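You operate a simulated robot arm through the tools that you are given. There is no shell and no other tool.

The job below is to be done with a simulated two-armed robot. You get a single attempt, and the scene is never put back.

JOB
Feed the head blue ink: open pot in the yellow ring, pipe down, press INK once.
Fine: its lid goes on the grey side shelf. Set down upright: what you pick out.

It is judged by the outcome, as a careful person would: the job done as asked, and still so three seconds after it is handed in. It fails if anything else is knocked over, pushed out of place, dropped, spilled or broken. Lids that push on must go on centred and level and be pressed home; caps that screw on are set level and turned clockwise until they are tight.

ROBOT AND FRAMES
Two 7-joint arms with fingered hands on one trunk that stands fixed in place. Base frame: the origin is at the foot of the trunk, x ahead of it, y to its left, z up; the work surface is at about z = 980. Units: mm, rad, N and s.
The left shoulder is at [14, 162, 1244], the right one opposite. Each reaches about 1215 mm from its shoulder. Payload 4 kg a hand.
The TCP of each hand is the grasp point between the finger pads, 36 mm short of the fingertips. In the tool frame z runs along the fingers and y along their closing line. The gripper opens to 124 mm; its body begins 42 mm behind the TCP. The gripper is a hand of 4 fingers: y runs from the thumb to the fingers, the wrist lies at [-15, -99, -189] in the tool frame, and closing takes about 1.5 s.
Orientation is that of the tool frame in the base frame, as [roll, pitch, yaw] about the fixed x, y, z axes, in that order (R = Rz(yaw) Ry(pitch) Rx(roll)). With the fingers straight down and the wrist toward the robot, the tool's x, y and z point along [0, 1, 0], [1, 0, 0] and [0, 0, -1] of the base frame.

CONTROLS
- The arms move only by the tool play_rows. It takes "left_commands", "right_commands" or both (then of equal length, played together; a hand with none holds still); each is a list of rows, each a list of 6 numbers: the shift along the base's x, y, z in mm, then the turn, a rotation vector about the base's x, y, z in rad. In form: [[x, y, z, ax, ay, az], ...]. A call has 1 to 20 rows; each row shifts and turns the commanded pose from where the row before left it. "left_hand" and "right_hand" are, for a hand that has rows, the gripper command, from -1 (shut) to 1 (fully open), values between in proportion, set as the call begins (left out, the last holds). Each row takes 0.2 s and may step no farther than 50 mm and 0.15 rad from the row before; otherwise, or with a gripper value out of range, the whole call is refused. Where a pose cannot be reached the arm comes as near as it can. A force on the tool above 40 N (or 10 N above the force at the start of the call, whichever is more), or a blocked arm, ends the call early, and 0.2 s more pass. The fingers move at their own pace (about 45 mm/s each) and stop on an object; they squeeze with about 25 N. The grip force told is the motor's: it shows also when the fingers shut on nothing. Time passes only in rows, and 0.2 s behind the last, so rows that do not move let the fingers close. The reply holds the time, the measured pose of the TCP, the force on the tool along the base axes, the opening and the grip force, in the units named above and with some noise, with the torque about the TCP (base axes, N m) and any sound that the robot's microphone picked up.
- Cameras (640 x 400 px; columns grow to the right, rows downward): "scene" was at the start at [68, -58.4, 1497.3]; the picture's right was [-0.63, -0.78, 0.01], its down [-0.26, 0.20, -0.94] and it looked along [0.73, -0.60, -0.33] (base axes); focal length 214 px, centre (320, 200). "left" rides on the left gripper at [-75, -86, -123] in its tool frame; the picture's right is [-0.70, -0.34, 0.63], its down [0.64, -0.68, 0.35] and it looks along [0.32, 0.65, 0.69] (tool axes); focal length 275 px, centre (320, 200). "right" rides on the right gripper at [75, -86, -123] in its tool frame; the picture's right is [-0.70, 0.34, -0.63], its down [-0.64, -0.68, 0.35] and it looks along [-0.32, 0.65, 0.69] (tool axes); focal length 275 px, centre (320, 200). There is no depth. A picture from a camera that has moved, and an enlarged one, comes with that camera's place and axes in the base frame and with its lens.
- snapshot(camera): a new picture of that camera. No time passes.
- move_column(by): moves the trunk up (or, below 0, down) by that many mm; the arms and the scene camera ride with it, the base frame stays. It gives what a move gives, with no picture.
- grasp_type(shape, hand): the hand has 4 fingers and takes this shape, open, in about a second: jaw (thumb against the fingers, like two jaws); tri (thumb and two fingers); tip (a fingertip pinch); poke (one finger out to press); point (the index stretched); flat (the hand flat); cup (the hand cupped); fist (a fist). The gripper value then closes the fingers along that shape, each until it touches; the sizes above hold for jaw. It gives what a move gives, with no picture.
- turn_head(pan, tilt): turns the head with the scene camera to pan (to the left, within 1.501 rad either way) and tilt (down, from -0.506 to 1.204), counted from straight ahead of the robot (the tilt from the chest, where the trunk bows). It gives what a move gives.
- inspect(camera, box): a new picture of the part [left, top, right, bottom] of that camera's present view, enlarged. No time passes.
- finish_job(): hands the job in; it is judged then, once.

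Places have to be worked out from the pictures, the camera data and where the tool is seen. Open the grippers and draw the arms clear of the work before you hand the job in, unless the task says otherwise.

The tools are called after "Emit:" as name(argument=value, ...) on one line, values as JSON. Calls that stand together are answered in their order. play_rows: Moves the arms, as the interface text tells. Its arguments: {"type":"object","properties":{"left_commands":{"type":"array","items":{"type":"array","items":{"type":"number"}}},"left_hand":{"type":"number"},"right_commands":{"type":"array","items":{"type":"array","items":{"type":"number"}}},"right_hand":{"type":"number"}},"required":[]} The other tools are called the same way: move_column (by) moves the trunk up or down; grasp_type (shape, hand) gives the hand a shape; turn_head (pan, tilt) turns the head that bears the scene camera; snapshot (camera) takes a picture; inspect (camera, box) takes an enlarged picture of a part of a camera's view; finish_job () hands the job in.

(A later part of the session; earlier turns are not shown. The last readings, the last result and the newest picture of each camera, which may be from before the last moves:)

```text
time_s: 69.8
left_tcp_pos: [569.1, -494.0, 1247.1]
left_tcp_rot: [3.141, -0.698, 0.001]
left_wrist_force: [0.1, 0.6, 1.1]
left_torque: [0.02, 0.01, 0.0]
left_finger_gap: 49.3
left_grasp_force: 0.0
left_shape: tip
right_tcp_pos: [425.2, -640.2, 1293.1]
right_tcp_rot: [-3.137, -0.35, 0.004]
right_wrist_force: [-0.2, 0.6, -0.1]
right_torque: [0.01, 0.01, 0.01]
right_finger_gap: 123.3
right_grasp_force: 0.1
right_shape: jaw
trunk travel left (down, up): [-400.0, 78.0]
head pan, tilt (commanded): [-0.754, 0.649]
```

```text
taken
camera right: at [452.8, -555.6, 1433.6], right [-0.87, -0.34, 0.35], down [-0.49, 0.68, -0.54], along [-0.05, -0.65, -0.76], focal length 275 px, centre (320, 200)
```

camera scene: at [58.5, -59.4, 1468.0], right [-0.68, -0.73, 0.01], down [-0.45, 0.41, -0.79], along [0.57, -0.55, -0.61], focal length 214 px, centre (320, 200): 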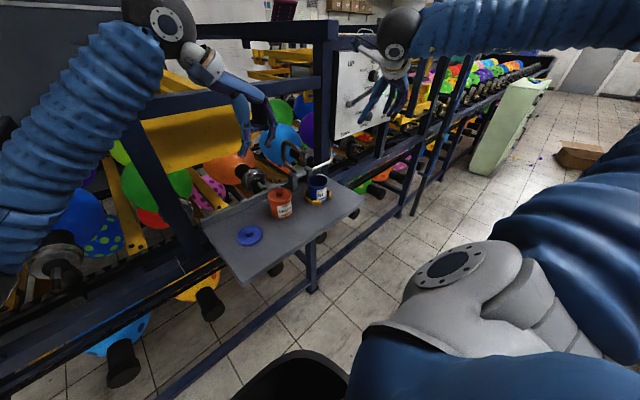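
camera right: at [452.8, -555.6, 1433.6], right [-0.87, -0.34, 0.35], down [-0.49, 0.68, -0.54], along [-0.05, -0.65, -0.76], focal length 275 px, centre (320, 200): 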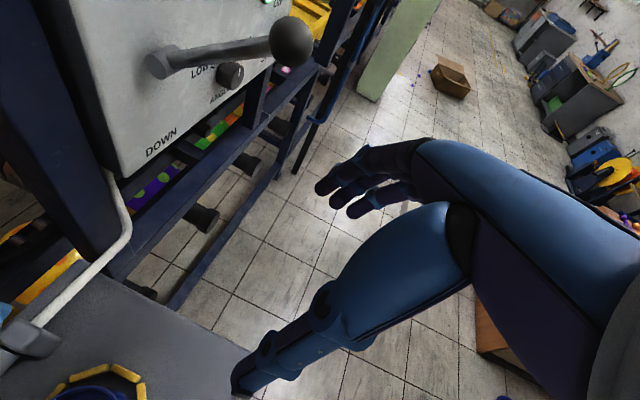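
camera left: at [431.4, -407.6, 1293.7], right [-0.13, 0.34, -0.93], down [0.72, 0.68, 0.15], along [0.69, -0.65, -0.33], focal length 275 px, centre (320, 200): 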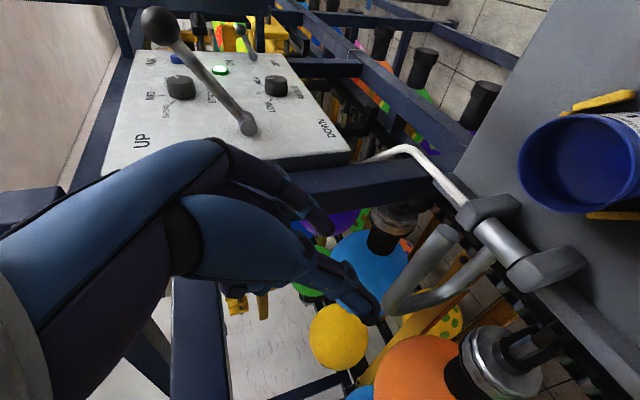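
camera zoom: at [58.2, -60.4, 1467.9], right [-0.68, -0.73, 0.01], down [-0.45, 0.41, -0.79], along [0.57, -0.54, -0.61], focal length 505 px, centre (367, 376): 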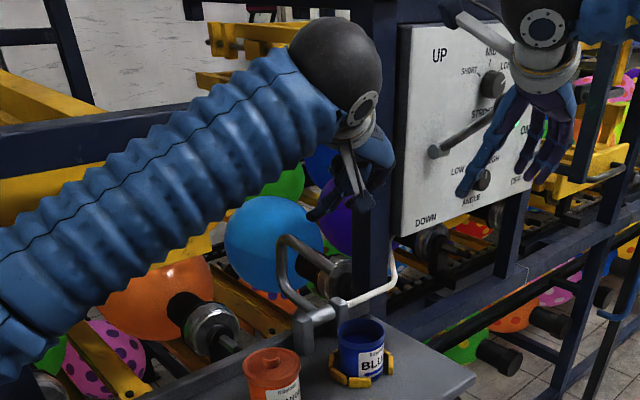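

The pinch is in line with the pipe's plane. I advance to about 40 mm short of the grip point and check against the leg.

Emit:
play_rows(left_commands=[[11, -1, -12, 0, 0, 0], [11, -1, -12, 0, 0, 0], [11, -1, -12, 0, 0, 0], [11, -1, -12, 0, 0, 0], [12, -1, -12, 0, 0, 0], [0, 0, 0, 0, 0, 0]])

Emit:
inspect(camera="left", box=[260, 160, 560, 380])

Emit:
inspect(camera="scene", box=[280, 80, 380, 180])

```text
time_s: 71.2
left_tcp_pos: [624.0, -498.2, 1187.3]
left_tcp_rot: [-3.14, -0.698, 0.001]
left_wrist_force: [-0.3, -0.1, 0.0]
left_torque: [-0.02, 0.0, 0.02]
left_finger_gap: 49.0
left_grasp_force: 0.1
left_shape: tip
right_tcp_pos: [424.6, -639.4, 1292.7]
right_tcp_rot: [-3.138, -0.35, 0.004]
right_wrist_force: [-0.1, -0.4, 0.5]
right_torque: [-0.02, -0.01, 0.01]
right_finger_gap: 123.9
right_grasp_force: 0.1
right_shape: jaw
trunk travel left (down, up): [-400.0, 78.0]
head pan, tilt (commanded): [-0.754, 0.649]
```

```text
1.82 times, centred on (410, 270) of left
camera zoom: at [486.6, -411.0, 1233.8], right [-0.13, 0.34, -0.93], down [0.72, 0.68, 0.15], along [0.69, -0.65, -0.33], focal length 500 px, centre (156, 73)
```

zoom: 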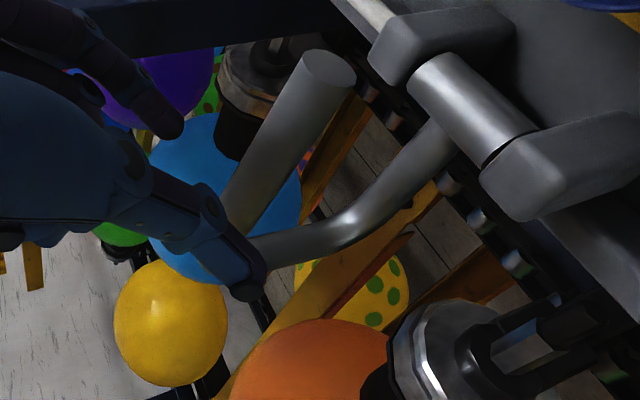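

```text
4.00 times, centred on (330, 130) of scene
camera zoom: at [58.1, -59.4, 1468.0], right [-0.68, -0.73, 0.01], down [-0.45, 0.41, -0.79], along [0.57, -0.55, -0.61], focal length 858 px, centre (280, 480)
```

zoom: 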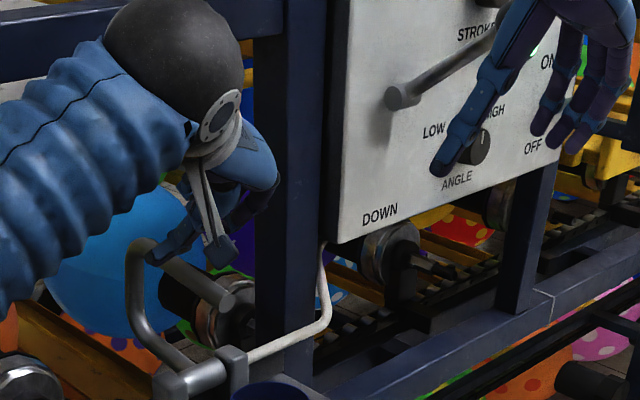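

The leg lies between thumb and index as planned. I advance the last 40 mm along the finger direction.

Emit:
play_rows(left_commands=[[7, -0.5, -8, 0, 0, 0], [7, -0.5, -8, 0, 0, 0], [7, -0.3, -8, 0, 0, 0], [6, 0, -7, 0, 0, 0], [0, 0, 0, 0, 0, 0]])

Emit:
inspect(camera="left", box=[200, 140, 500, 360])

Emit:
inspect(camera="scene", box=[290, 90, 360, 170])

```text
time_s: 72.4
left_tcp_pos: [651.1, -497.6, 1156.0]
left_tcp_rot: [-3.141, -0.699, -0.001]
left_wrist_force: [-0.7, 0.1, -0.3]
left_torque: [0.01, 0.03, -0.02]
left_finger_gap: 49.4
left_grasp_force: 0.1
left_shape: tip
right_tcp_pos: [425.5, -639.5, 1294.3]
right_tcp_rot: [-3.138, -0.352, 0.002]
right_wrist_force: [-0.4, -0.4, -0.1]
right_torque: [-0.01, -0.02, -0.02]
right_finger_gap: 123.7
right_grasp_force: 0.1
right_shape: jaw
trunk travel left (down, up): [-400.0, 78.0]
head pan, tilt (commanded): [-0.754, 0.649]
```

```text
1.82 times, centred on (350, 250) of left
camera zoom: at [513.3, -411.4, 1201.4], right [-0.13, 0.34, -0.93], down [0.72, 0.68, 0.15], along [0.69, -0.65, -0.33], focal length 500 px, centre (266, 109)
```

zoom: 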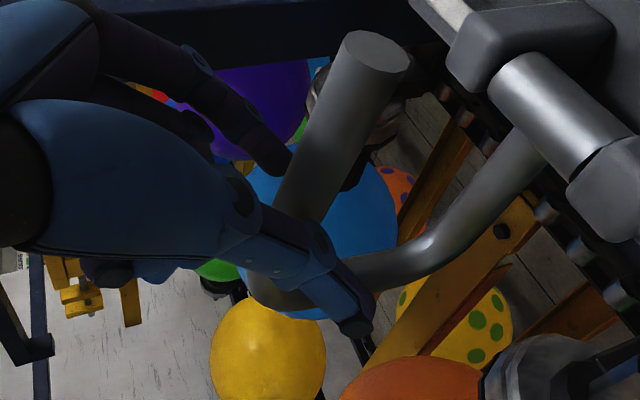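

```text
5.00 times, centred on (325, 130) of scene
camera zoom: at [58.2, -59.3, 1468.0], right [-0.68, -0.73, 0.01], down [-0.45, 0.41, -0.79], along [0.57, -0.55, -0.61], focal length 1072 px, centre (295, 550)
```

zoom: 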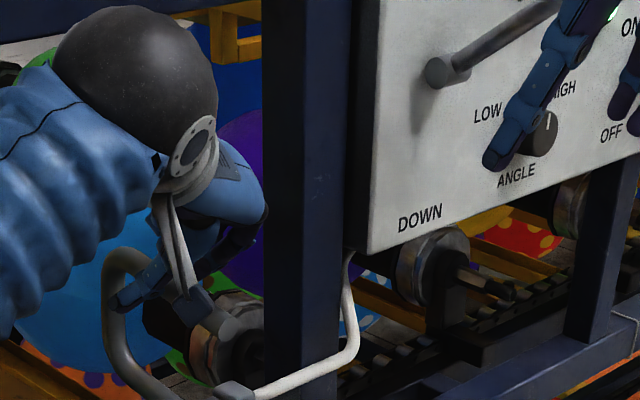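

The leg is between thumb and index. I close the pinch on it.

Emit:
play_rows(left_commands=[[0, 0, 0, 0, 0, 0], [0, 0, 0, 0, 0, 0], [0, 0, 0, 0, 0, 0], [0, 0, 0, 0, 0, 0], [0, 0, 0, 0, 0, 0], [0, 0, 0, 0, 0, 0]], left_hand=-1)

Emit:
inspect(camera="left", box=[200, 140, 500, 360])

```text
time_s: 73.8
left_tcp_pos: [650.6, -497.4, 1155.6]
left_tcp_rot: [3.141, -0.697, 0.003]
left_wrist_force: [-1.1, 2.4, -3.0]
left_torque: [-0.04, 0.09, -0.26]
left_finger_gap: 19.9
left_grasp_force: 25.4
left_shape: tip
right_tcp_pos: [425.2, -639.6, 1293.2]
right_tcp_rot: [-3.137, -0.352, 0.003]
right_wrist_force: [1.0, -0.3, 0.3]
right_torque: [-0.01, 0.02, 0.0]
right_finger_gap: 123.8
right_grasp_force: 0.0
right_shape: jaw
trunk travel left (down, up): [-400.0, 78.0]
head pan, tilt (commanded): [-0.754, 0.649]
```

```text
1.82 times, centred on (350, 250) of left
camera zoom: at [513.5, -411.3, 1201.3], right [-0.13, 0.34, -0.93], down [0.72, 0.68, 0.15], along [0.69, -0.65, -0.33], focal length 500 px, centre (266, 109)
```

zoom: 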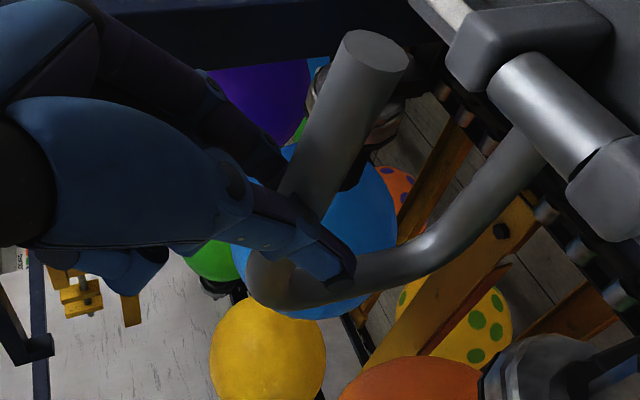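

The pipe is gripped (20 mm, 25 N). I start the swing about the hinge axis (636,·,1029) with three small arc steps, letting the hand tilt slightly along, and check the forces.

Emit:
play_rows(left_commands=[[-9.8, 0, 1.8, 0, -0.0257, 0], [-10.0, 0, 1.0, 0, -0.0257, 0], [-10.1, 0, 0.2, 0, -0.0257, 0]])

Emit:
inspect(camera="scene", box=[280, 90, 360, 190])

Emit:
inspect(camera="left", box=[200, 140, 500, 360])

```text
time_s: 74.6
left_tcp_pos: [621.5, -498.1, 1158.2]
left_tcp_rot: [-3.139, -0.775, -0.001]
left_wrist_force: [2.6, 0.8, -5.5]
left_torque: [-0.08, -0.04, -0.2]
left_finger_gap: 19.1
left_grasp_force: 25.4
left_shape: tip
right_tcp_pos: [425.2, -639.2, 1292.5]
right_tcp_rot: [-3.138, -0.351, 0.002]
right_wrist_force: [-0.1, -0.9, 0.6]
right_torque: [0.03, -0.01, 0.02]
right_finger_gap: 123.6
right_grasp_force: 0.0
right_shape: jaw
trunk travel left (down, up): [-400.0, 78.0]
head pan, tilt (commanded): [-0.754, 0.649]
```

```text
4.00 times, centred on (320, 140) of scene
camera zoom: at [58.8, -59.5, 1467.9], right [-0.68, -0.73, 0.01], down [-0.45, 0.41, -0.79], along [0.57, -0.55, -0.61], focal length 858 px, centre (320, 440)
```

zoom: 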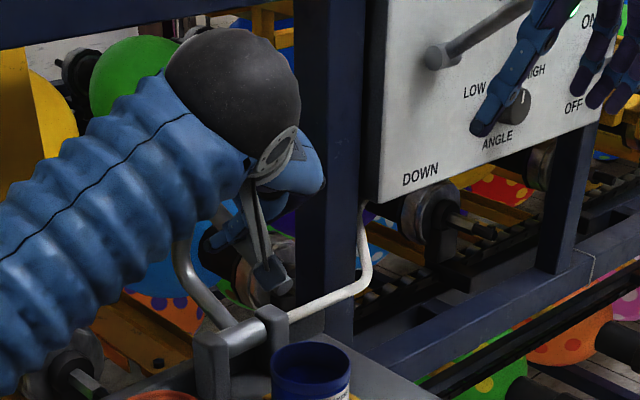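

```text
1.82 times, centred on (350, 250) of left
camera zoom: at [480.9, -411.2, 1192.9], right [-0.05, 0.34, -0.94], down [0.7, 0.68, 0.2], along [0.71, -0.65, -0.27], focal length 500 px, centre (266, 109)
```

zoom: 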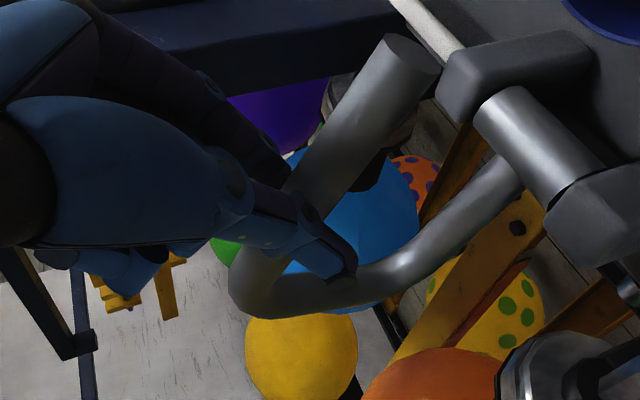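

The pipe follows the hand with only a few newtons. I continue the arc with five more steps.

Emit:
play_rows(left_commands=[[-10.1, 0, -0.7, 0, -0.0257, 0], [-10.0, 0, -1.6, 0, -0.0257, 0], [-9.9, 0, -2.3, 0, -0.0257, 0], [-9.8, 0, -3.2, 0, -0.0257, 0], [-9.4, 0, -4.0, 0, -0.0257, 0]])

Emit:
inspect(camera="scene", box=[280, 90, 360, 190])

Emit:
snapshot(camera="left")

```text
time_s: 75.8
left_tcp_pos: [572.8, -497.6, 1144.9]
left_tcp_rot: [-3.139, -0.902, 0.0]
left_wrist_force: [6.2, 2.2, -6.6]
left_torque: [-0.02, -0.15, -0.14]
left_finger_gap: 18.3
left_grasp_force: 25.0
left_shape: tip
right_tcp_pos: [427.1, -641.7, 1293.0]
right_tcp_rot: [-3.138, -0.351, 0.005]
right_wrist_force: [0.1, 0.0, -0.3]
right_torque: [-0.04, -0.01, 0.0]
right_finger_gap: 123.4
right_grasp_force: 0.0
right_shape: jaw
trunk travel left (down, up): [-400.0, 78.0]
head pan, tilt (commanded): [-0.754, 0.649]
```

```text
4.00 times, centred on (320, 140) of scene
camera zoom: at [59.3, -59.4, 1467.9], right [-0.68, -0.73, 0.01], down [-0.45, 0.41, -0.79], along [0.57, -0.54, -0.61], focal length 858 px, centre (320, 440)
```

zoom: 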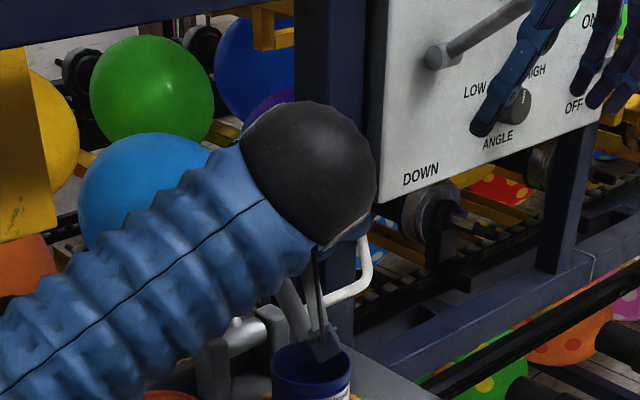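

```text
taken
camera left: at [428.4, -411.8, 1162.8], right [0.06, 0.34, -0.94], down [0.67, 0.68, 0.29], along [0.74, -0.65, -0.18], focal length 275 px, centre (320, 200)
```

left: 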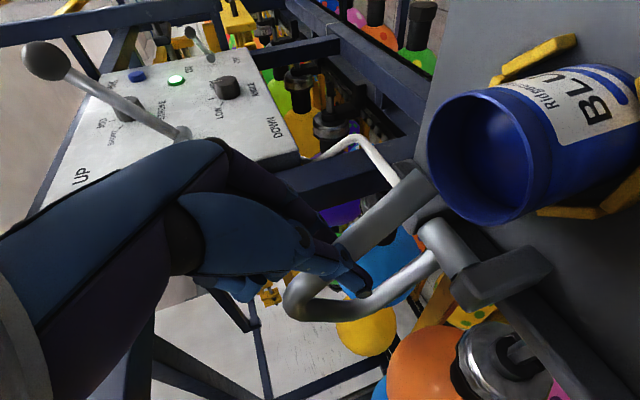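

The pipe follows well; readings suggest the hinge is nearer x≈640. I correct the arc for that and continue with four more steps.

Emit:
play_rows(left_commands=[[-7.6, 0, -7.0, 0, -0.0257, 0], [-8.5, 0, -5.7, 0, -0.0257, 0], [-8.0, 0, -6.5, 0, -0.0257, 0], [-7.5, 0, -7.1, 0, -0.0257, 0]])

Emit:
snapshot(camera="left")

Emit:
snapshot(camera="scene")

Emit:
snapshot(camera="right")

```text
time_s: 76.8
left_tcp_pos: [541.9, -497.7, 1120.8]
left_tcp_rot: [3.14, -1.004, 0.003]
left_wrist_force: [4.8, 4.4, -0.6]
left_torque: [0.0, -0.21, -0.05]
left_finger_gap: 18.3
left_grasp_force: 25.3
left_shape: tip
right_tcp_pos: [425.5, -638.9, 1292.8]
right_tcp_rot: [-3.137, -0.351, 0.004]
right_wrist_force: [0.0, 0.1, 0.3]
right_torque: [0.01, -0.01, -0.02]
right_finger_gap: 123.9
right_grasp_force: 0.0
right_shape: jaw
trunk travel left (down, up): [-400.0, 78.0]
head pan, tilt (commanded): [-0.754, 0.649]
```

```text
taken
camera left: at [395.6, -411.8, 1123.4], right [0.16, 0.34, -0.93], down [0.64, 0.68, 0.36], along [0.75, -0.65, -0.1], focal length 275 px, centre (320, 200)
```

left: 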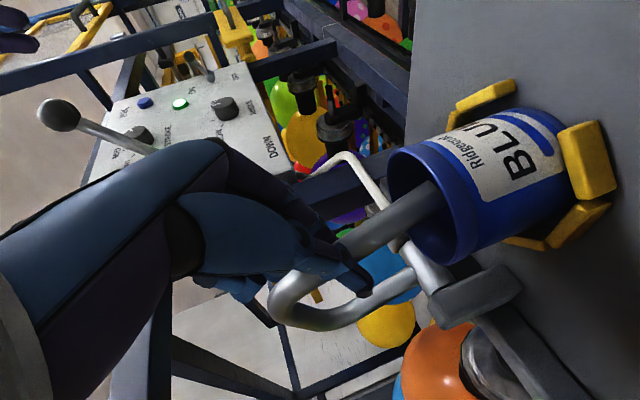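

```text
taken
camera scene: at [58.7, -58.9, 1468.0], right [-0.68, -0.73, 0.01], down [-0.45, 0.41, -0.79], along [0.57, -0.55, -0.61], focal length 214 px, centre (320, 200)
```

scene: 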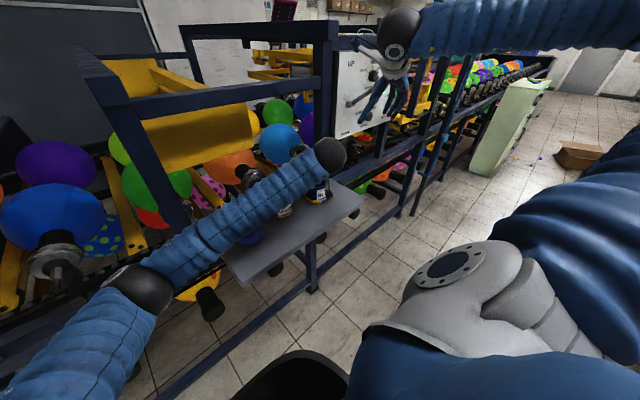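

```text
taken
camera right: at [453.2, -554.2, 1434.0], right [-0.87, -0.34, 0.35], down [-0.49, 0.68, -0.54], along [-0.05, -0.65, -0.76], focal length 275 px, centre (320, 200)
```

right: 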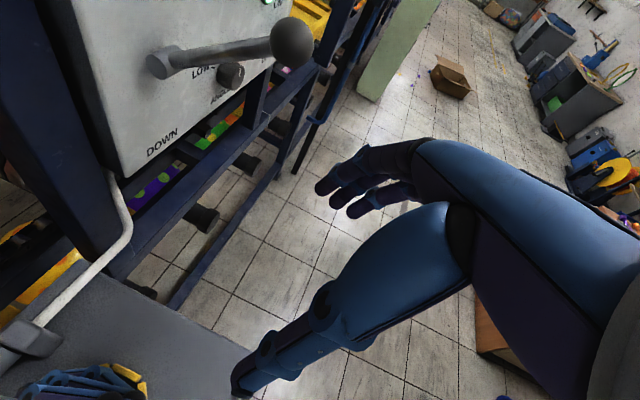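

The pipe end has entered the pot. I keep the hand's tilt as it is now (to hold the forearm higher) and go on down the arc three more steps.

Emit:
play_rows(left_commands=[[-5.6, 0, -6.9, 0, 0, 0], [-5.8, 0, -7.5, 0, 0, 0], [-5.2, 0, -7.9, 0, 0, 0]])

Emit:
snapshot(camera="left")

Emit:
snapshot(camera="scene")

```text
time_s: 77.6
left_tcp_pos: [523.1, -499.0, 1098.4]
left_tcp_rot: [3.14, -1.006, 0.004]
left_wrist_force: [7.1, 4.8, -0.8]
left_torque: [0.01, -0.34, 0.03]
left_finger_gap: 18.2
left_grasp_force: 25.5
left_shape: tip
right_tcp_pos: [425.9, -638.3, 1293.3]
right_tcp_rot: [-3.137, -0.35, 0.005]
right_wrist_force: [-0.1, -0.2, -0.3]
right_torque: [0.01, -0.01, 0.0]
right_finger_gap: 123.7
right_grasp_force: 0.1
right_shape: jaw
trunk travel left (down, up): [-400.0, 78.0]
head pan, tilt (commanded): [-0.754, 0.649]
```

```text
taken
camera left: at [378.6, -412.2, 1101.1], right [0.16, 0.34, -0.93], down [0.64, 0.68, 0.36], along [0.75, -0.65, -0.1], focal length 275 px, centre (320, 200)
```

left: 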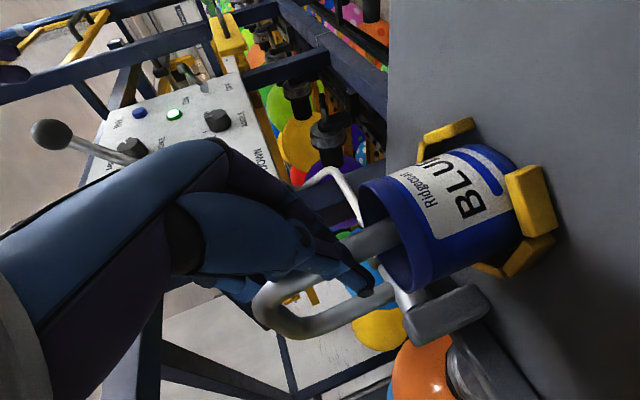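

```text
taken
camera scene: at [58.9, -59.0, 1468.0], right [-0.68, -0.73, 0.01], down [-0.45, 0.41, -0.79], along [0.57, -0.55, -0.61], focal length 214 px, centre (320, 200)
```

scene: 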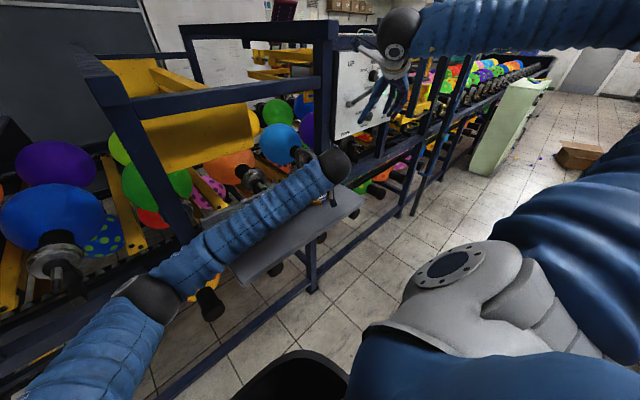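

Going well; the resistance stays a few newtons. I go on in smaller steps, watching for the stop.

Emit:
play_rows(left_commands=[[-1.5, 0, -4.3, 0, 0, 0], [-1.8, 0, -4.3, 0, 0, 0]])

Emit:
inspect(camera="left", box=[220, 120, 560, 350])

```text
time_s: 78.2
left_tcp_pos: [519.7, -499.0, 1091.6]
left_tcp_rot: [-3.139, -1.005, -0.001]
left_wrist_force: [3.2, 5.0, 1.7]
left_torque: [0.02, -0.29, 0.03]
left_finger_gap: 18.1
left_grasp_force: 25.0
left_shape: tip
right_tcp_pos: [425.0, -640.4, 1292.4]
right_tcp_rot: [-3.139, -0.351, 0.004]
right_wrist_force: [0.7, -0.2, 0.3]
right_torque: [0.03, -0.02, 0.01]
right_finger_gap: 123.7
right_grasp_force: 0.1
right_shape: jaw
trunk travel left (down, up): [-400.0, 78.0]
head pan, tilt (commanded): [-0.754, 0.649]
```

```text
1.74 times, centred on (390, 235) of left
camera zoom: at [375.2, -412.0, 1093.2], right [0.16, 0.34, -0.93], down [0.64, 0.68, 0.36], along [0.75, -0.65, -0.1], focal length 479 px, centre (198, 139)
```

zoom: 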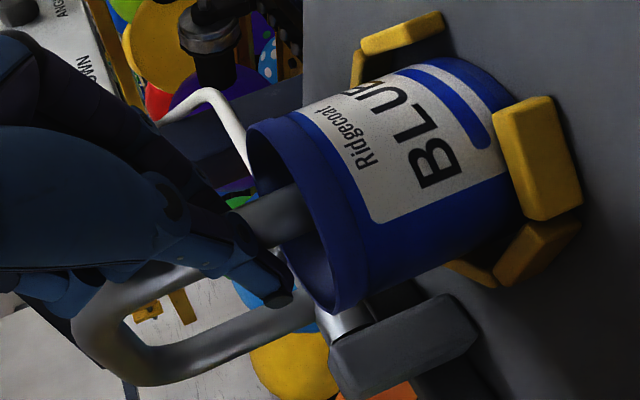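

The fingertips are still just above the pot's rim. I lower one more small step, then open the pinch so the pipe can settle the last few degrees by itself.

Emit:
play_rows(left_commands=[[-1.6, 0, -4.2, 0, 0, 0], [0, 0, 0, 0, 0, 0]])

Emit:
play_rows(left_commands=[[0, 0, 0, 0, 0, 0], [0, 0, 0, 0, 0, 0], [0, 0, 0, 0, 0, 0]], left_hand=-0.5)

Emit:
inspect(camera="left", box=[220, 120, 560, 350])

```text
time_s: 78.8
left_tcp_pos: [519.1, -498.5, 1086.3]
left_tcp_rot: [3.142, -1.006, 0.001]
left_wrist_force: [0.1, 3.8, 3.0]
left_torque: [-0.03, -0.26, -0.01]
left_finger_gap: 17.7
left_grasp_force: 24.6
left_shape: tip
right_tcp_pos: [423.4, -638.9, 1293.0]
right_tcp_rot: [-3.137, -0.351, 0.003]
right_wrist_force: [-0.1, -0.3, 0.6]
right_torque: [0.02, 0.02, 0.02]
right_finger_gap: 124.1
right_grasp_force: 0.0
right_shape: jaw
trunk travel left (down, up): [-400.0, 78.0]
head pan, tilt (commanded): [-0.754, 0.649]
```

```text
time_s: 79.6
left_tcp_pos: [518.2, -498.0, 1085.0]
left_tcp_rot: [-3.142, -1.004, 0.003]
left_wrist_force: [0.0, 0.5, 0.0]
left_torque: [0.02, 0.05, -0.02]
left_finger_gap: 31.1
left_grasp_force: 0.1
left_shape: tip
right_tcp_pos: [425.2, -639.8, 1293.3]
right_tcp_rot: [-3.139, -0.35, 0.004]
right_wrist_force: [-0.4, -0.2, -0.4]
right_torque: [0.02, 0.02, -0.02]
right_finger_gap: 123.7
right_grasp_force: 0.1
right_shape: jaw
trunk travel left (down, up): [-400.0, 78.0]
head pan, tilt (commanded): [-0.754, 0.649]
```

```text
1.74 times, centred on (390, 235) of left
camera zoom: at [374.1, -412.0, 1088.6], right [0.16, 0.34, -0.93], down [0.64, 0.68, 0.36], along [0.75, -0.65, -0.1], focal length 479 px, centre (198, 139)
```

zoom: 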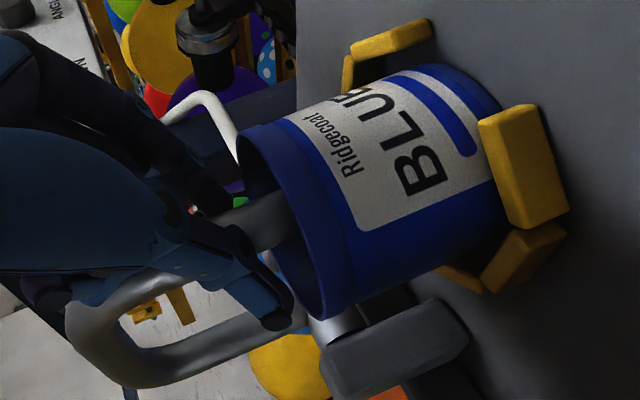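

The pinch is open and the pipe stays where it is. I widen slightly and withdraw straight back along the finger direction, then look at the pipe.

Emit:
play_rows(left_commands=[[0, 0, 0, 0, 0, 0], [-6, 0, 4, 0, 0, 0], [-10, 0, 6.5, 0, 0, 0], [-13, 0, 8.5, 0, 0, 0], [-15, 0, 10, 0, 0, 0], [-17, 0, 11, 0, 0, 0], [-15, 0, 20, 0, 0, 0], [-10, 0, 30, 0, 0, 0]], left_hand=-0.2)

Emit:
snapshot(camera="left")

Emit:
snapshot(camera="scene")

```text
time_s: 81.4
left_tcp_pos: [433.4, -499.3, 1175.1]
left_tcp_rot: [3.138, -1.006, 0.005]
left_wrist_force: [0.0, -0.4, 0.5]
left_torque: [-0.01, -0.01, -0.01]
left_finger_gap: 48.6
left_grasp_force: 0.0
left_shape: tip
right_tcp_pos: [423.2, -639.5, 1293.4]
right_tcp_rot: [-3.138, -0.353, 0.004]
right_wrist_force: [0.0, 0.1, 0.1]
right_torque: [0.0, 0.02, -0.01]
right_finger_gap: 123.9
right_grasp_force: 0.1
right_shape: jaw
trunk travel left (down, up): [-400.0, 78.0]
head pan, tilt (commanded): [-0.754, 0.649]
```

```text
taken
camera left: at [287.3, -412.5, 1178.2], right [0.16, 0.34, -0.93], down [0.64, 0.68, 0.36], along [0.75, -0.65, -0.1], focal length 275 px, centre (320, 200)
```

left: 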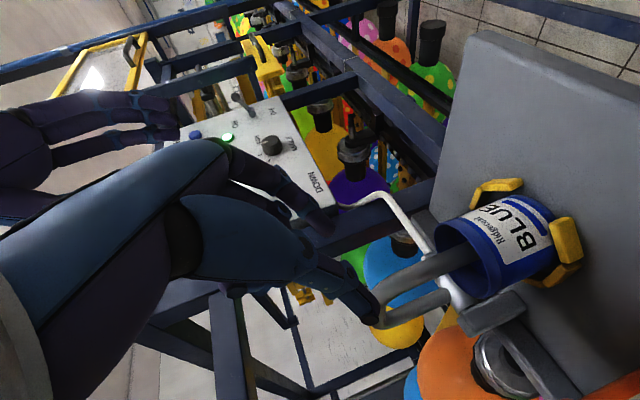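

```text
taken
camera scene: at [57.8, -59.2, 1468.2], right [-0.68, -0.73, 0.01], down [-0.45, 0.41, -0.79], along [0.57, -0.55, -0.61], focal length 214 px, centre (320, 200)
```

scene: 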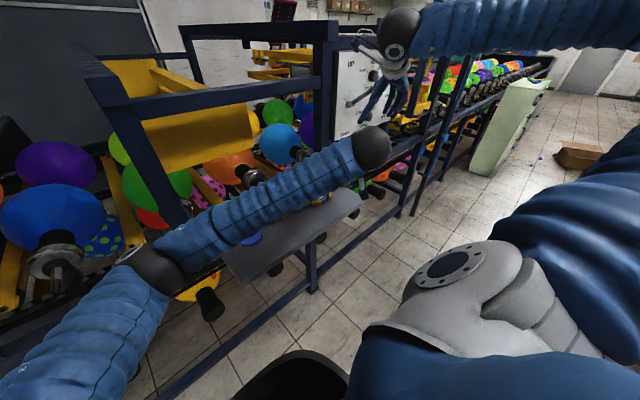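

I move the left arm up and back to its side so that the scene camera sees the pot and pipe.

Emit:
play_rows(left_commands=[[0, 10, 35, 0, 0, 0], [0, 25, 35, 0, 0, 0], [0, 40, 30, 0, 0, 0], [0, 45, 20, 0, 0, 0], [0, 48, 10, 0, 0, 0], [0, 48, 0, 0, 0, 0], [0, 48, 0, 0, 0, 0], [0, 48, 0, 0, 0, 0]])

Emit:
inspect(camera="scene", box=[270, 120, 370, 210])

Emit:
snapshot(camera="scene")

```text
time_s: 83.2
left_tcp_pos: [433.9, -184.1, 1303.4]
left_tcp_rot: [3.139, -1.006, 0.003]
left_wrist_force: [0.5, 0.0, 0.1]
left_torque: [-0.02, -0.03, 0.0]
left_finger_gap: 48.9
left_grasp_force: 0.1
left_shape: tip
right_tcp_pos: [426.1, -638.9, 1293.9]
right_tcp_rot: [-3.141, -0.351, 0.006]
right_wrist_force: [-0.4, 0.8, 0.3]
right_torque: [-0.02, 0.0, -0.02]
right_finger_gap: 123.5
right_grasp_force: 0.2
right_shape: jaw
trunk travel left (down, up): [-400.0, 78.0]
head pan, tilt (commanded): [-0.754, 0.649]
```

```text
4.44 times, centred on (320, 165) of scene
camera zoom: at [58.3, -57.3, 1468.1], right [-0.68, -0.73, 0.01], down [-0.45, 0.41, -0.79], along [0.57, -0.55, -0.61], focal length 953 px, centre (320, 356)
```

zoom: 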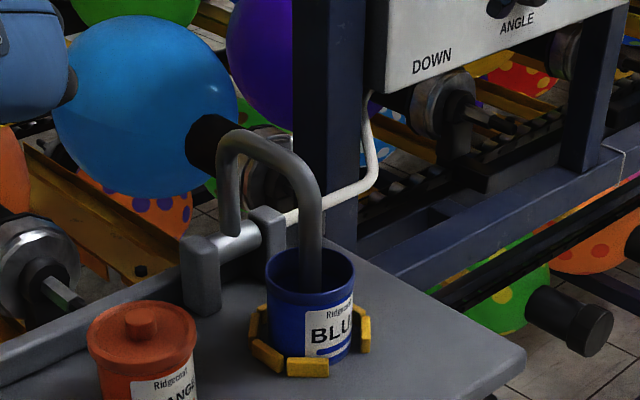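

```text
taken
camera scene: at [58.3, -57.3, 1468.1], right [-0.68, -0.73, 0.01], down [-0.45, 0.41, -0.79], along [0.57, -0.55, -0.61], focal length 214 px, centre (320, 200)
```

scene: 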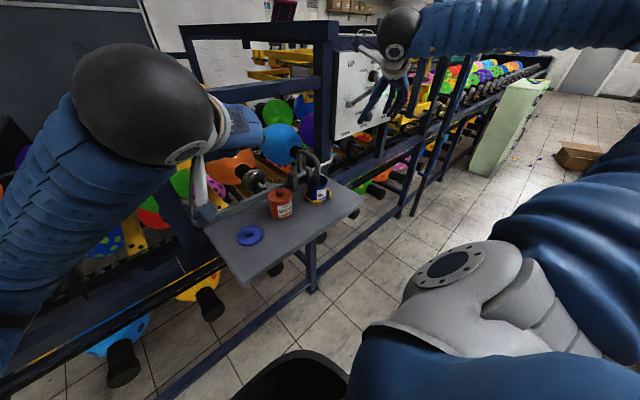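

The pipe leg now stands down in the pot. I enlarge to judge whether it is fully down.

Emit:
inspect(camera="scene", box=[295, 140, 345, 200])

Emit:
inspect(camera="left", box=[300, 100, 640, 400])

Emit:
snapshot(camera="right")

```text
6.67 times, centred on (320, 170) of scene
camera zoom: at [58.3, -57.3, 1468.1], right [-0.68, -0.73, 0.01], down [-0.45, 0.41, -0.79], along [0.57, -0.55, -0.61], focal length 1430 px, centre (320, 400)
```

zoom: 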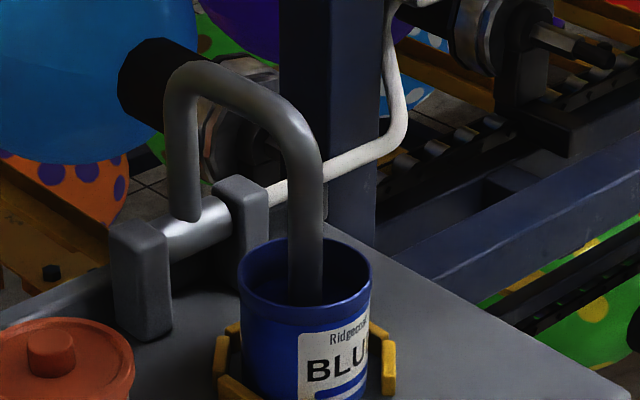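

```text
1.33 times, centred on (470, 250) of left
camera zoom: at [288.8, -96.5, 1306.1], right [0.16, 0.34, -0.93], down [0.64, 0.68, 0.36], along [0.75, -0.65, -0.1], focal length 367 px, centre (120, 133)
```

zoom: 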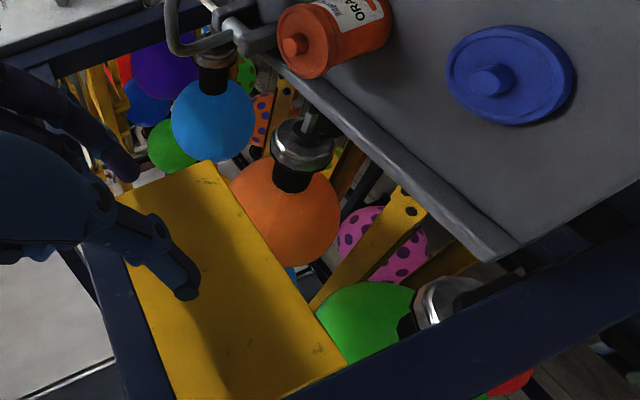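

```text
taken
camera right: at [452.4, -552.9, 1435.0], right [-0.87, -0.34, 0.35], down [-0.49, 0.68, -0.55], along [-0.05, -0.65, -0.76], focal length 275 px, centre (320, 200)
```

right: 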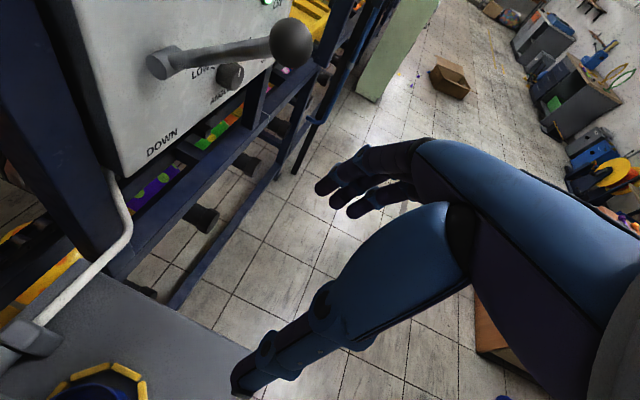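

In this view the stem and leg of the pipe both look plumb and the top piece level, i.e. swung by about 90°. I take a side-on look with the left camera to confirm.

Emit:
inspect(camera="left", box=[360, 50, 560, 175])

Emit:
snapshot(camera="left")

```text
3.20 times, centred on (460, 112) of left
camera zoom: at [288.8, -96.5, 1306.1], right [0.16, 0.34, -0.93], down [0.64, 0.68, 0.36], along [0.75, -0.65, -0.1], focal length 881 px, centre (-128, 480)
```

zoom: 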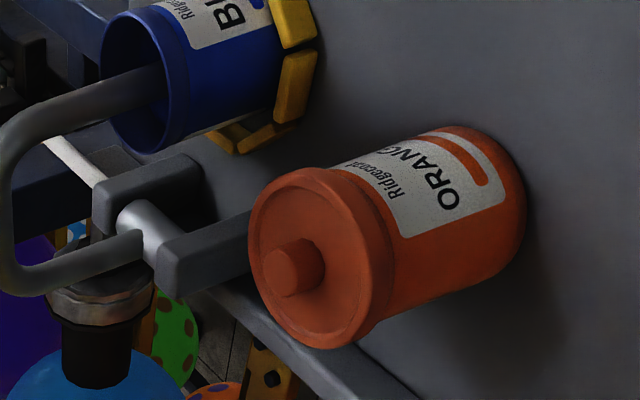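

```text
taken
camera left: at [288.8, -96.5, 1306.1], right [0.16, 0.34, -0.93], down [0.64, 0.68, 0.36], along [0.75, -0.65, -0.1], focal length 275 px, centre (320, 200)
```

left: 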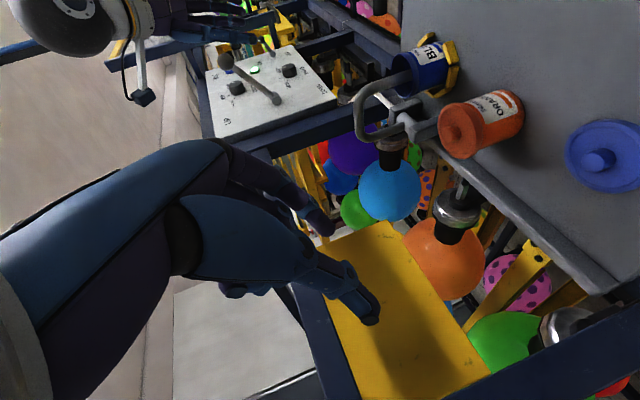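

The angle is hard to judge to a few degrees, so I'll make sure with a gentle press from above using the right index finger. I set the right hand to "poke" (also needed for INK) and look at it.

Emit:
grasp_type(shape="poke", hand="right")

Emit:
snapshot(camera="right")

Emit:
inspect(camera="scene", box=[330, 0, 450, 130])

Emit:
inspect(camera="left", box=[0, 0, 300, 187])

```text
time_s: 84.1
left_tcp_pos: [433.5, -185.8, 1303.9]
left_tcp_rot: [-3.139, -1.006, 0.0]
left_wrist_force: [-0.7, 0.3, 0.2]
left_torque: [0.02, 0.02, -0.03]
left_finger_gap: 49.1
left_grasp_force: 0.0
left_shape: tip
right_tcp_pos: [424.6, -639.9, 1293.0]
right_tcp_rot: [-3.139, -0.351, 0.004]
right_wrist_force: [-0.3, 0.6, -0.2]
right_torque: [0.01, 0.0, -0.01]
right_finger_gap: 0.0
right_grasp_force: 0.0
right_shape: poke
trunk travel left (down, up): [-400.0, 78.0]
head pan, tilt (commanded): [-0.754, 0.649]
```

```text
taken
camera right: at [452.8, -554.3, 1434.2], right [-0.87, -0.34, 0.35], down [-0.49, 0.68, -0.54], along [-0.05, -0.65, -0.76], focal length 275 px, centre (320, 200)
```

right: 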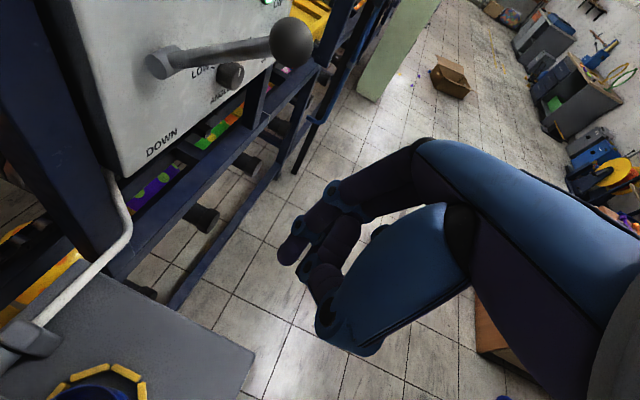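

```text
3.08 times, centred on (390, 65) of scene
camera zoom: at [58.3, -59.0, 1468.0], right [-0.68, -0.73, 0.01], down [-0.45, 0.41, -0.79], along [0.57, -0.55, -0.61], focal length 660 px, centre (105, 615)
```

zoom: 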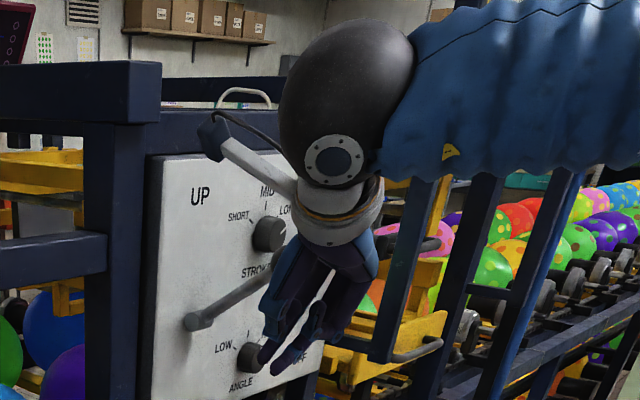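

```text
2.13 times, centred on (150, 94) of left
camera zoom: at [289.0, -98.7, 1305.9], right [0.16, 0.34, -0.93], down [0.64, 0.68, 0.36], along [0.75, -0.65, -0.1], focal length 587 px, centre (683, 427)
```

zoom: 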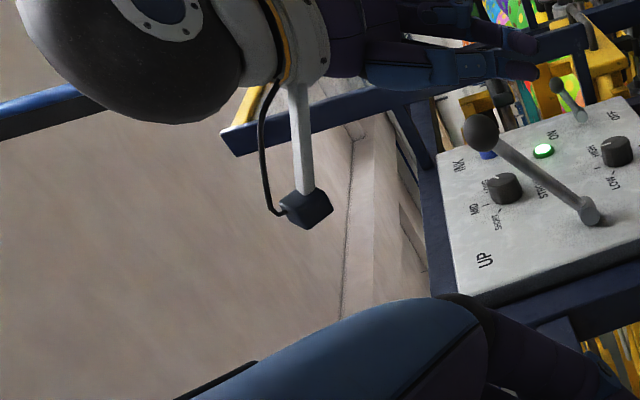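

I zoom into the right hand to see the poking finger's tip location.

Emit:
inspect(camera="right", box=[250, 140, 450, 360])

Emit:
inspect(camera="scene", box=[365, 60, 425, 130])

```text
1.82 times, centred on (350, 250) of right
camera zoom: at [452.8, -554.3, 1434.2], right [-0.87, -0.34, 0.35], down [-0.49, 0.68, -0.54], along [-0.05, -0.65, -0.76], focal length 500 px, centre (266, 109)
```

zoom: 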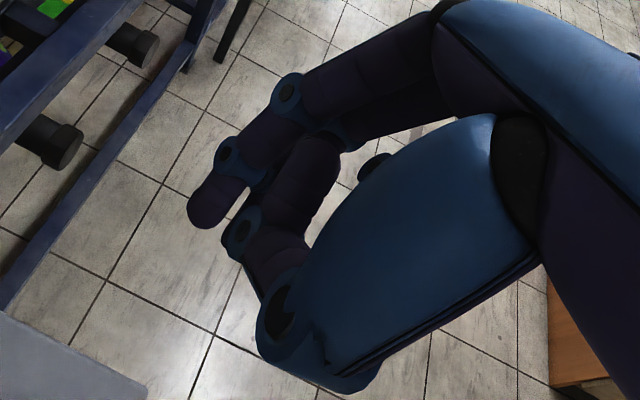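

```text
5.71 times, centred on (395, 95) of scene
camera zoom: at [58.3, -59.0, 1468.0], right [-0.68, -0.73, 0.01], down [-0.45, 0.41, -0.79], along [0.57, -0.55, -0.61], focal length 1226 px, centre (-109, 800)
```

zoom: 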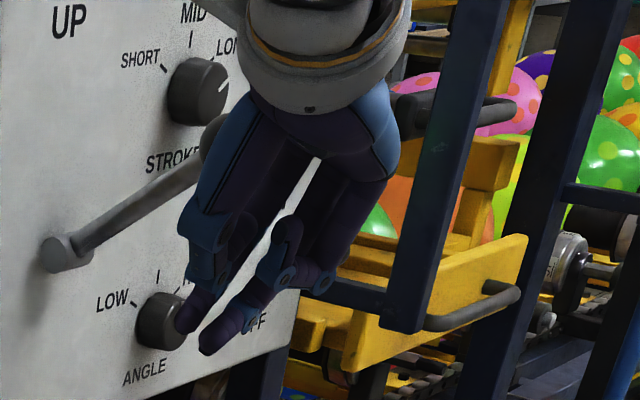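

I look at the poking hand from the left camera as well, which sees it side-on.

Emit:
inspect(camera="left", box=[120, 0, 280, 70])

Emit:
turn_head(pan=-0.95, tilt=0.4)

Emit:
inspect(camera="scene", box=[220, 80, 420, 230])

```text
4.00 times, centred on (200, 35) of left
camera zoom: at [289.0, -98.7, 1305.9], right [0.16, 0.34, -0.93], down [0.64, 0.68, 0.36], along [0.75, -0.65, -0.1], focal length 1101 px, centre (800, 860)
```

zoom: 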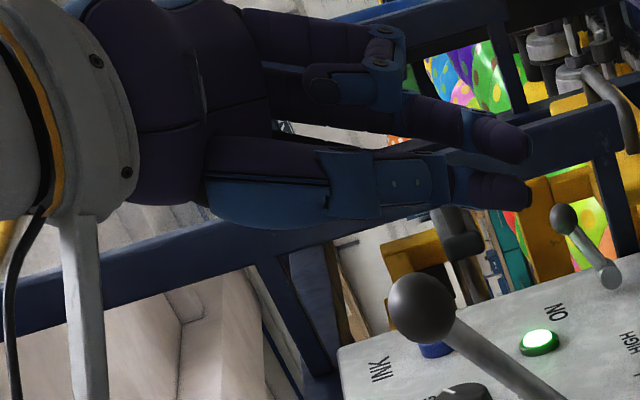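

```text
time_s: 84.9
left_tcp_pos: [433.6, -185.6, 1303.1]
left_tcp_rot: [3.14, -1.008, 0.005]
left_wrist_force: [-0.3, 0.1, -0.4]
left_torque: [-0.03, -0.01, 0.0]
left_finger_gap: 48.8
left_grasp_force: 0.1
left_shape: tip
right_tcp_pos: [425.5, -640.4, 1294.0]
right_tcp_rot: [-3.139, -0.351, 0.005]
right_wrist_force: [0.3, -0.3, -0.6]
right_torque: [0.0, -0.03, 0.03]
right_finger_gap: 0.0
right_grasp_force: 0.1
right_shape: poke
trunk travel left (down, up): [-400.0, 78.0]
head pan, tilt (commanded): [-0.949, 0.4]
```

```text
2.67 times, centred on (320, 155) of scene
camera zoom: at [49.3, -75.2, 1490.6], right [-0.81, -0.58, 0.01], down [-0.24, 0.32, -0.92], along [0.53, -0.75, -0.4], focal length 572 px, centre (320, 320)
```

zoom: 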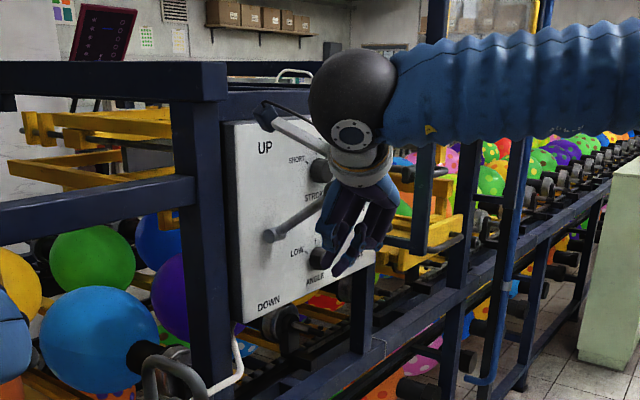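

Measured again, the swung pipe has its top piece at z ≈ 1140 between x ≈ 527 and 627 and the leg plumb within a degree or two. To be sure it is on its stop, I bring the left fingertips (closed) over the top piece for a gentle press.

Emit:
turn_head(pan=-0.754, tilt=0.65)

Emit:
play_rows(left_commands=[[5, -45, 0, 0, 0, 0], [10, -48, 0, 0, 0, 0], [12, -48, 0, 0, 0, 0], [12, -48, 0, 0, 0, 0], [12, -48, -5, 0, 0, 0], [12, -48, -15, 0, 0, 0], [12, -26, -25, 0, 0, 0], [10, 0, -25, 0, 0, 0], [0, 0, 0, 0, 0, 0]], left_hand=-1)

Emit:
inspect(camera="left", box=[220, 120, 560, 350])

Emit:
inspect(camera="scene", box=[270, 90, 370, 200])

```text
time_s: 85.6
left_tcp_pos: [433.6, -185.0, 1302.8]
left_tcp_rot: [3.141, -1.004, 0.001]
left_wrist_force: [0.1, -0.7, 1.3]
left_torque: [0.0, -0.03, 0.05]
left_finger_gap: 48.8
left_grasp_force: 0.0
left_shape: tip
right_tcp_pos: [424.8, -639.6, 1293.5]
right_tcp_rot: [-3.138, -0.35, 0.004]
right_wrist_force: [-0.5, 0.3, 0.6]
right_torque: [0.01, 0.04, -0.01]
right_finger_gap: 0.1
right_grasp_force: 0.1
right_shape: poke
trunk travel left (down, up): [-400.0, 78.0]
head pan, tilt (commanded): [-0.754, 0.649]
```

```text
refused: row 6 steps farther than a row can; nothing moved
```

```text
1.74 times, centred on (390, 235) of left
camera zoom: at [288.9, -98.9, 1305.9], right [0.16, 0.34, -0.93], down [0.64, 0.68, 0.36], along [0.75, -0.65, -0.1], focal length 479 px, centre (198, 139)
```

zoom: 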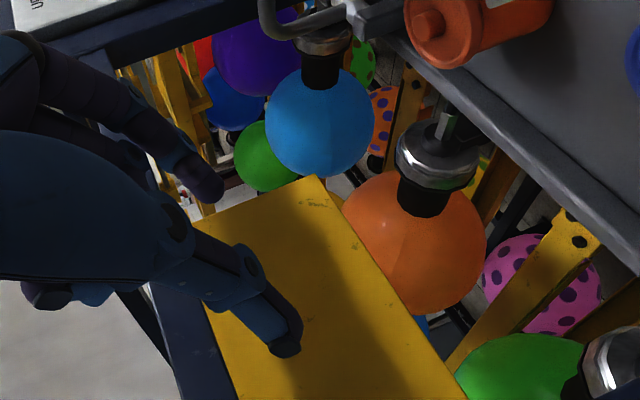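

```text
3.64 times, centred on (320, 145) of scene
camera zoom: at [58.2, -59.2, 1468.1], right [-0.68, -0.73, 0.01], down [-0.45, 0.41, -0.79], along [0.57, -0.55, -0.61], focal length 780 px, centre (320, 400)
```

zoom: 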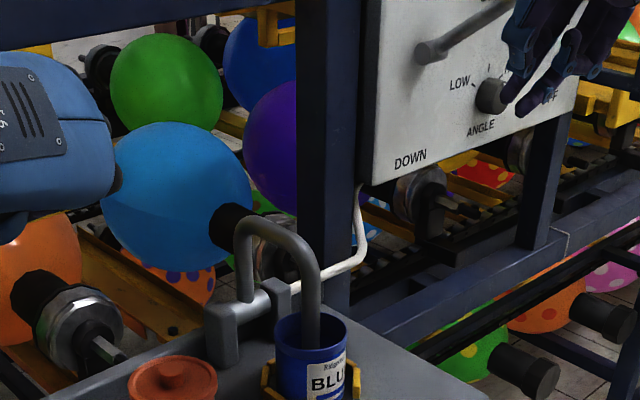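

One row was too long; I resend the approach with shorter steps.

Emit:
play_rows(left_commands=[[5, -40, 0, 0, 0, 0], [8, -45, 0, 0, 0, 0], [10, -45, 0, 0, 0, 0], [10, -45, 0, 0, 0, 0], [10, -45, -5, 0, 0, 0], [10, -40, -10, 0, 0, 0], [10, -30, -15, 0, 0, 0], [10, -22, -20, 0, 0, 0], [11, 0, -20, 0, 0, 0], [0, 0, 0, 0, 0, 0]], left_hand=-1)

Emit:
inspect(camera="left", box=[220, 120, 560, 350])

Emit:
inspect(camera="scene", box=[270, 90, 370, 200])

```text
time_s: 87.8
left_tcp_pos: [516.0, -497.5, 1234.0]
left_tcp_rot: [-3.141, -1.003, 0.001]
left_wrist_force: [0.8, 0.2, -1.9]
left_torque: [0.01, 0.02, 0.0]
left_finger_gap: 0.0
left_grasp_force: 24.9
left_shape: tip
right_tcp_pos: [424.8, -640.8, 1293.2]
right_tcp_rot: [-3.139, -0.35, 0.004]
right_wrist_force: [0.2, -0.6, -0.3]
right_torque: [0.03, -0.01, 0.0]
right_finger_gap: 0.0
right_grasp_force: 0.1
right_shape: poke
trunk travel left (down, up): [-400.0, 78.0]
head pan, tilt (commanded): [-0.754, 0.649]
```

```text
1.74 times, centred on (390, 235) of left
camera zoom: at [370.4, -411.7, 1237.3], right [0.16, 0.34, -0.93], down [0.64, 0.68, 0.36], along [0.75, -0.65, -0.1], focal length 479 px, centre (198, 139)
```

zoom: 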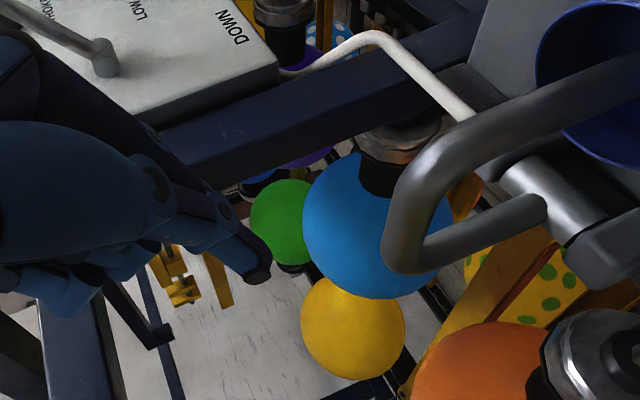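

```text
3.64 times, centred on (320, 145) of scene
camera zoom: at [57.8, -59.6, 1468.1], right [-0.68, -0.73, 0.01], down [-0.45, 0.41, -0.79], along [0.57, -0.55, -0.61], focal length 780 px, centre (320, 400)
```

zoom: 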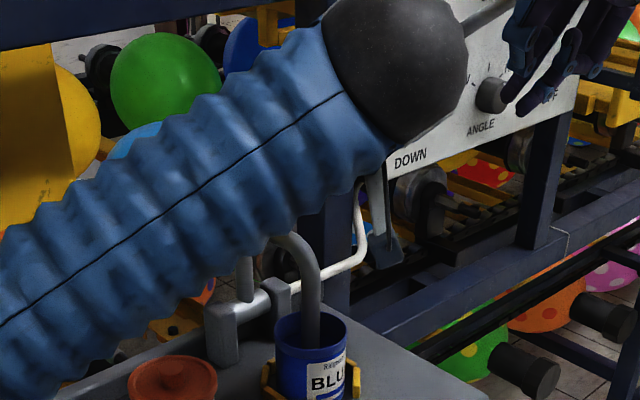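

I zoom in on the pipe from here to measure the leg's tilt against the vertical.

Emit:
inspect(camera="left", box=[400, 110, 600, 300])

Emit:
inspect(camera="scene", box=[330, 160, 355, 200])

```text
2.11 times, centred on (500, 205) of left
camera zoom: at [370.4, -411.7, 1237.3], right [0.16, 0.34, -0.93], down [0.64, 0.68, 0.36], along [0.75, -0.65, -0.1], focal length 580 px, centre (-59, 190)
```

zoom: 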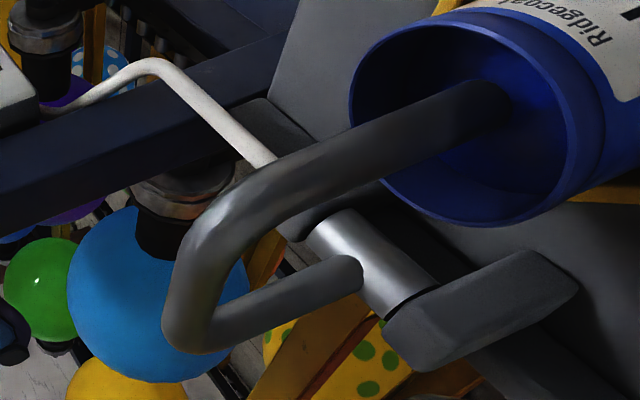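

```text
10.00 times, centred on (342, 180) of scene
camera zoom: at [57.8, -59.6, 1468.1], right [-0.68, -0.73, 0.01], down [-0.45, 0.41, -0.79], along [0.57, -0.55, -0.61], focal length 2145 px, centre (95, 400)
```

zoom: 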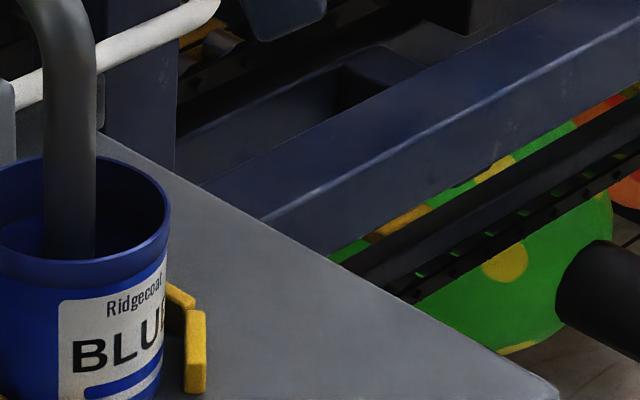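

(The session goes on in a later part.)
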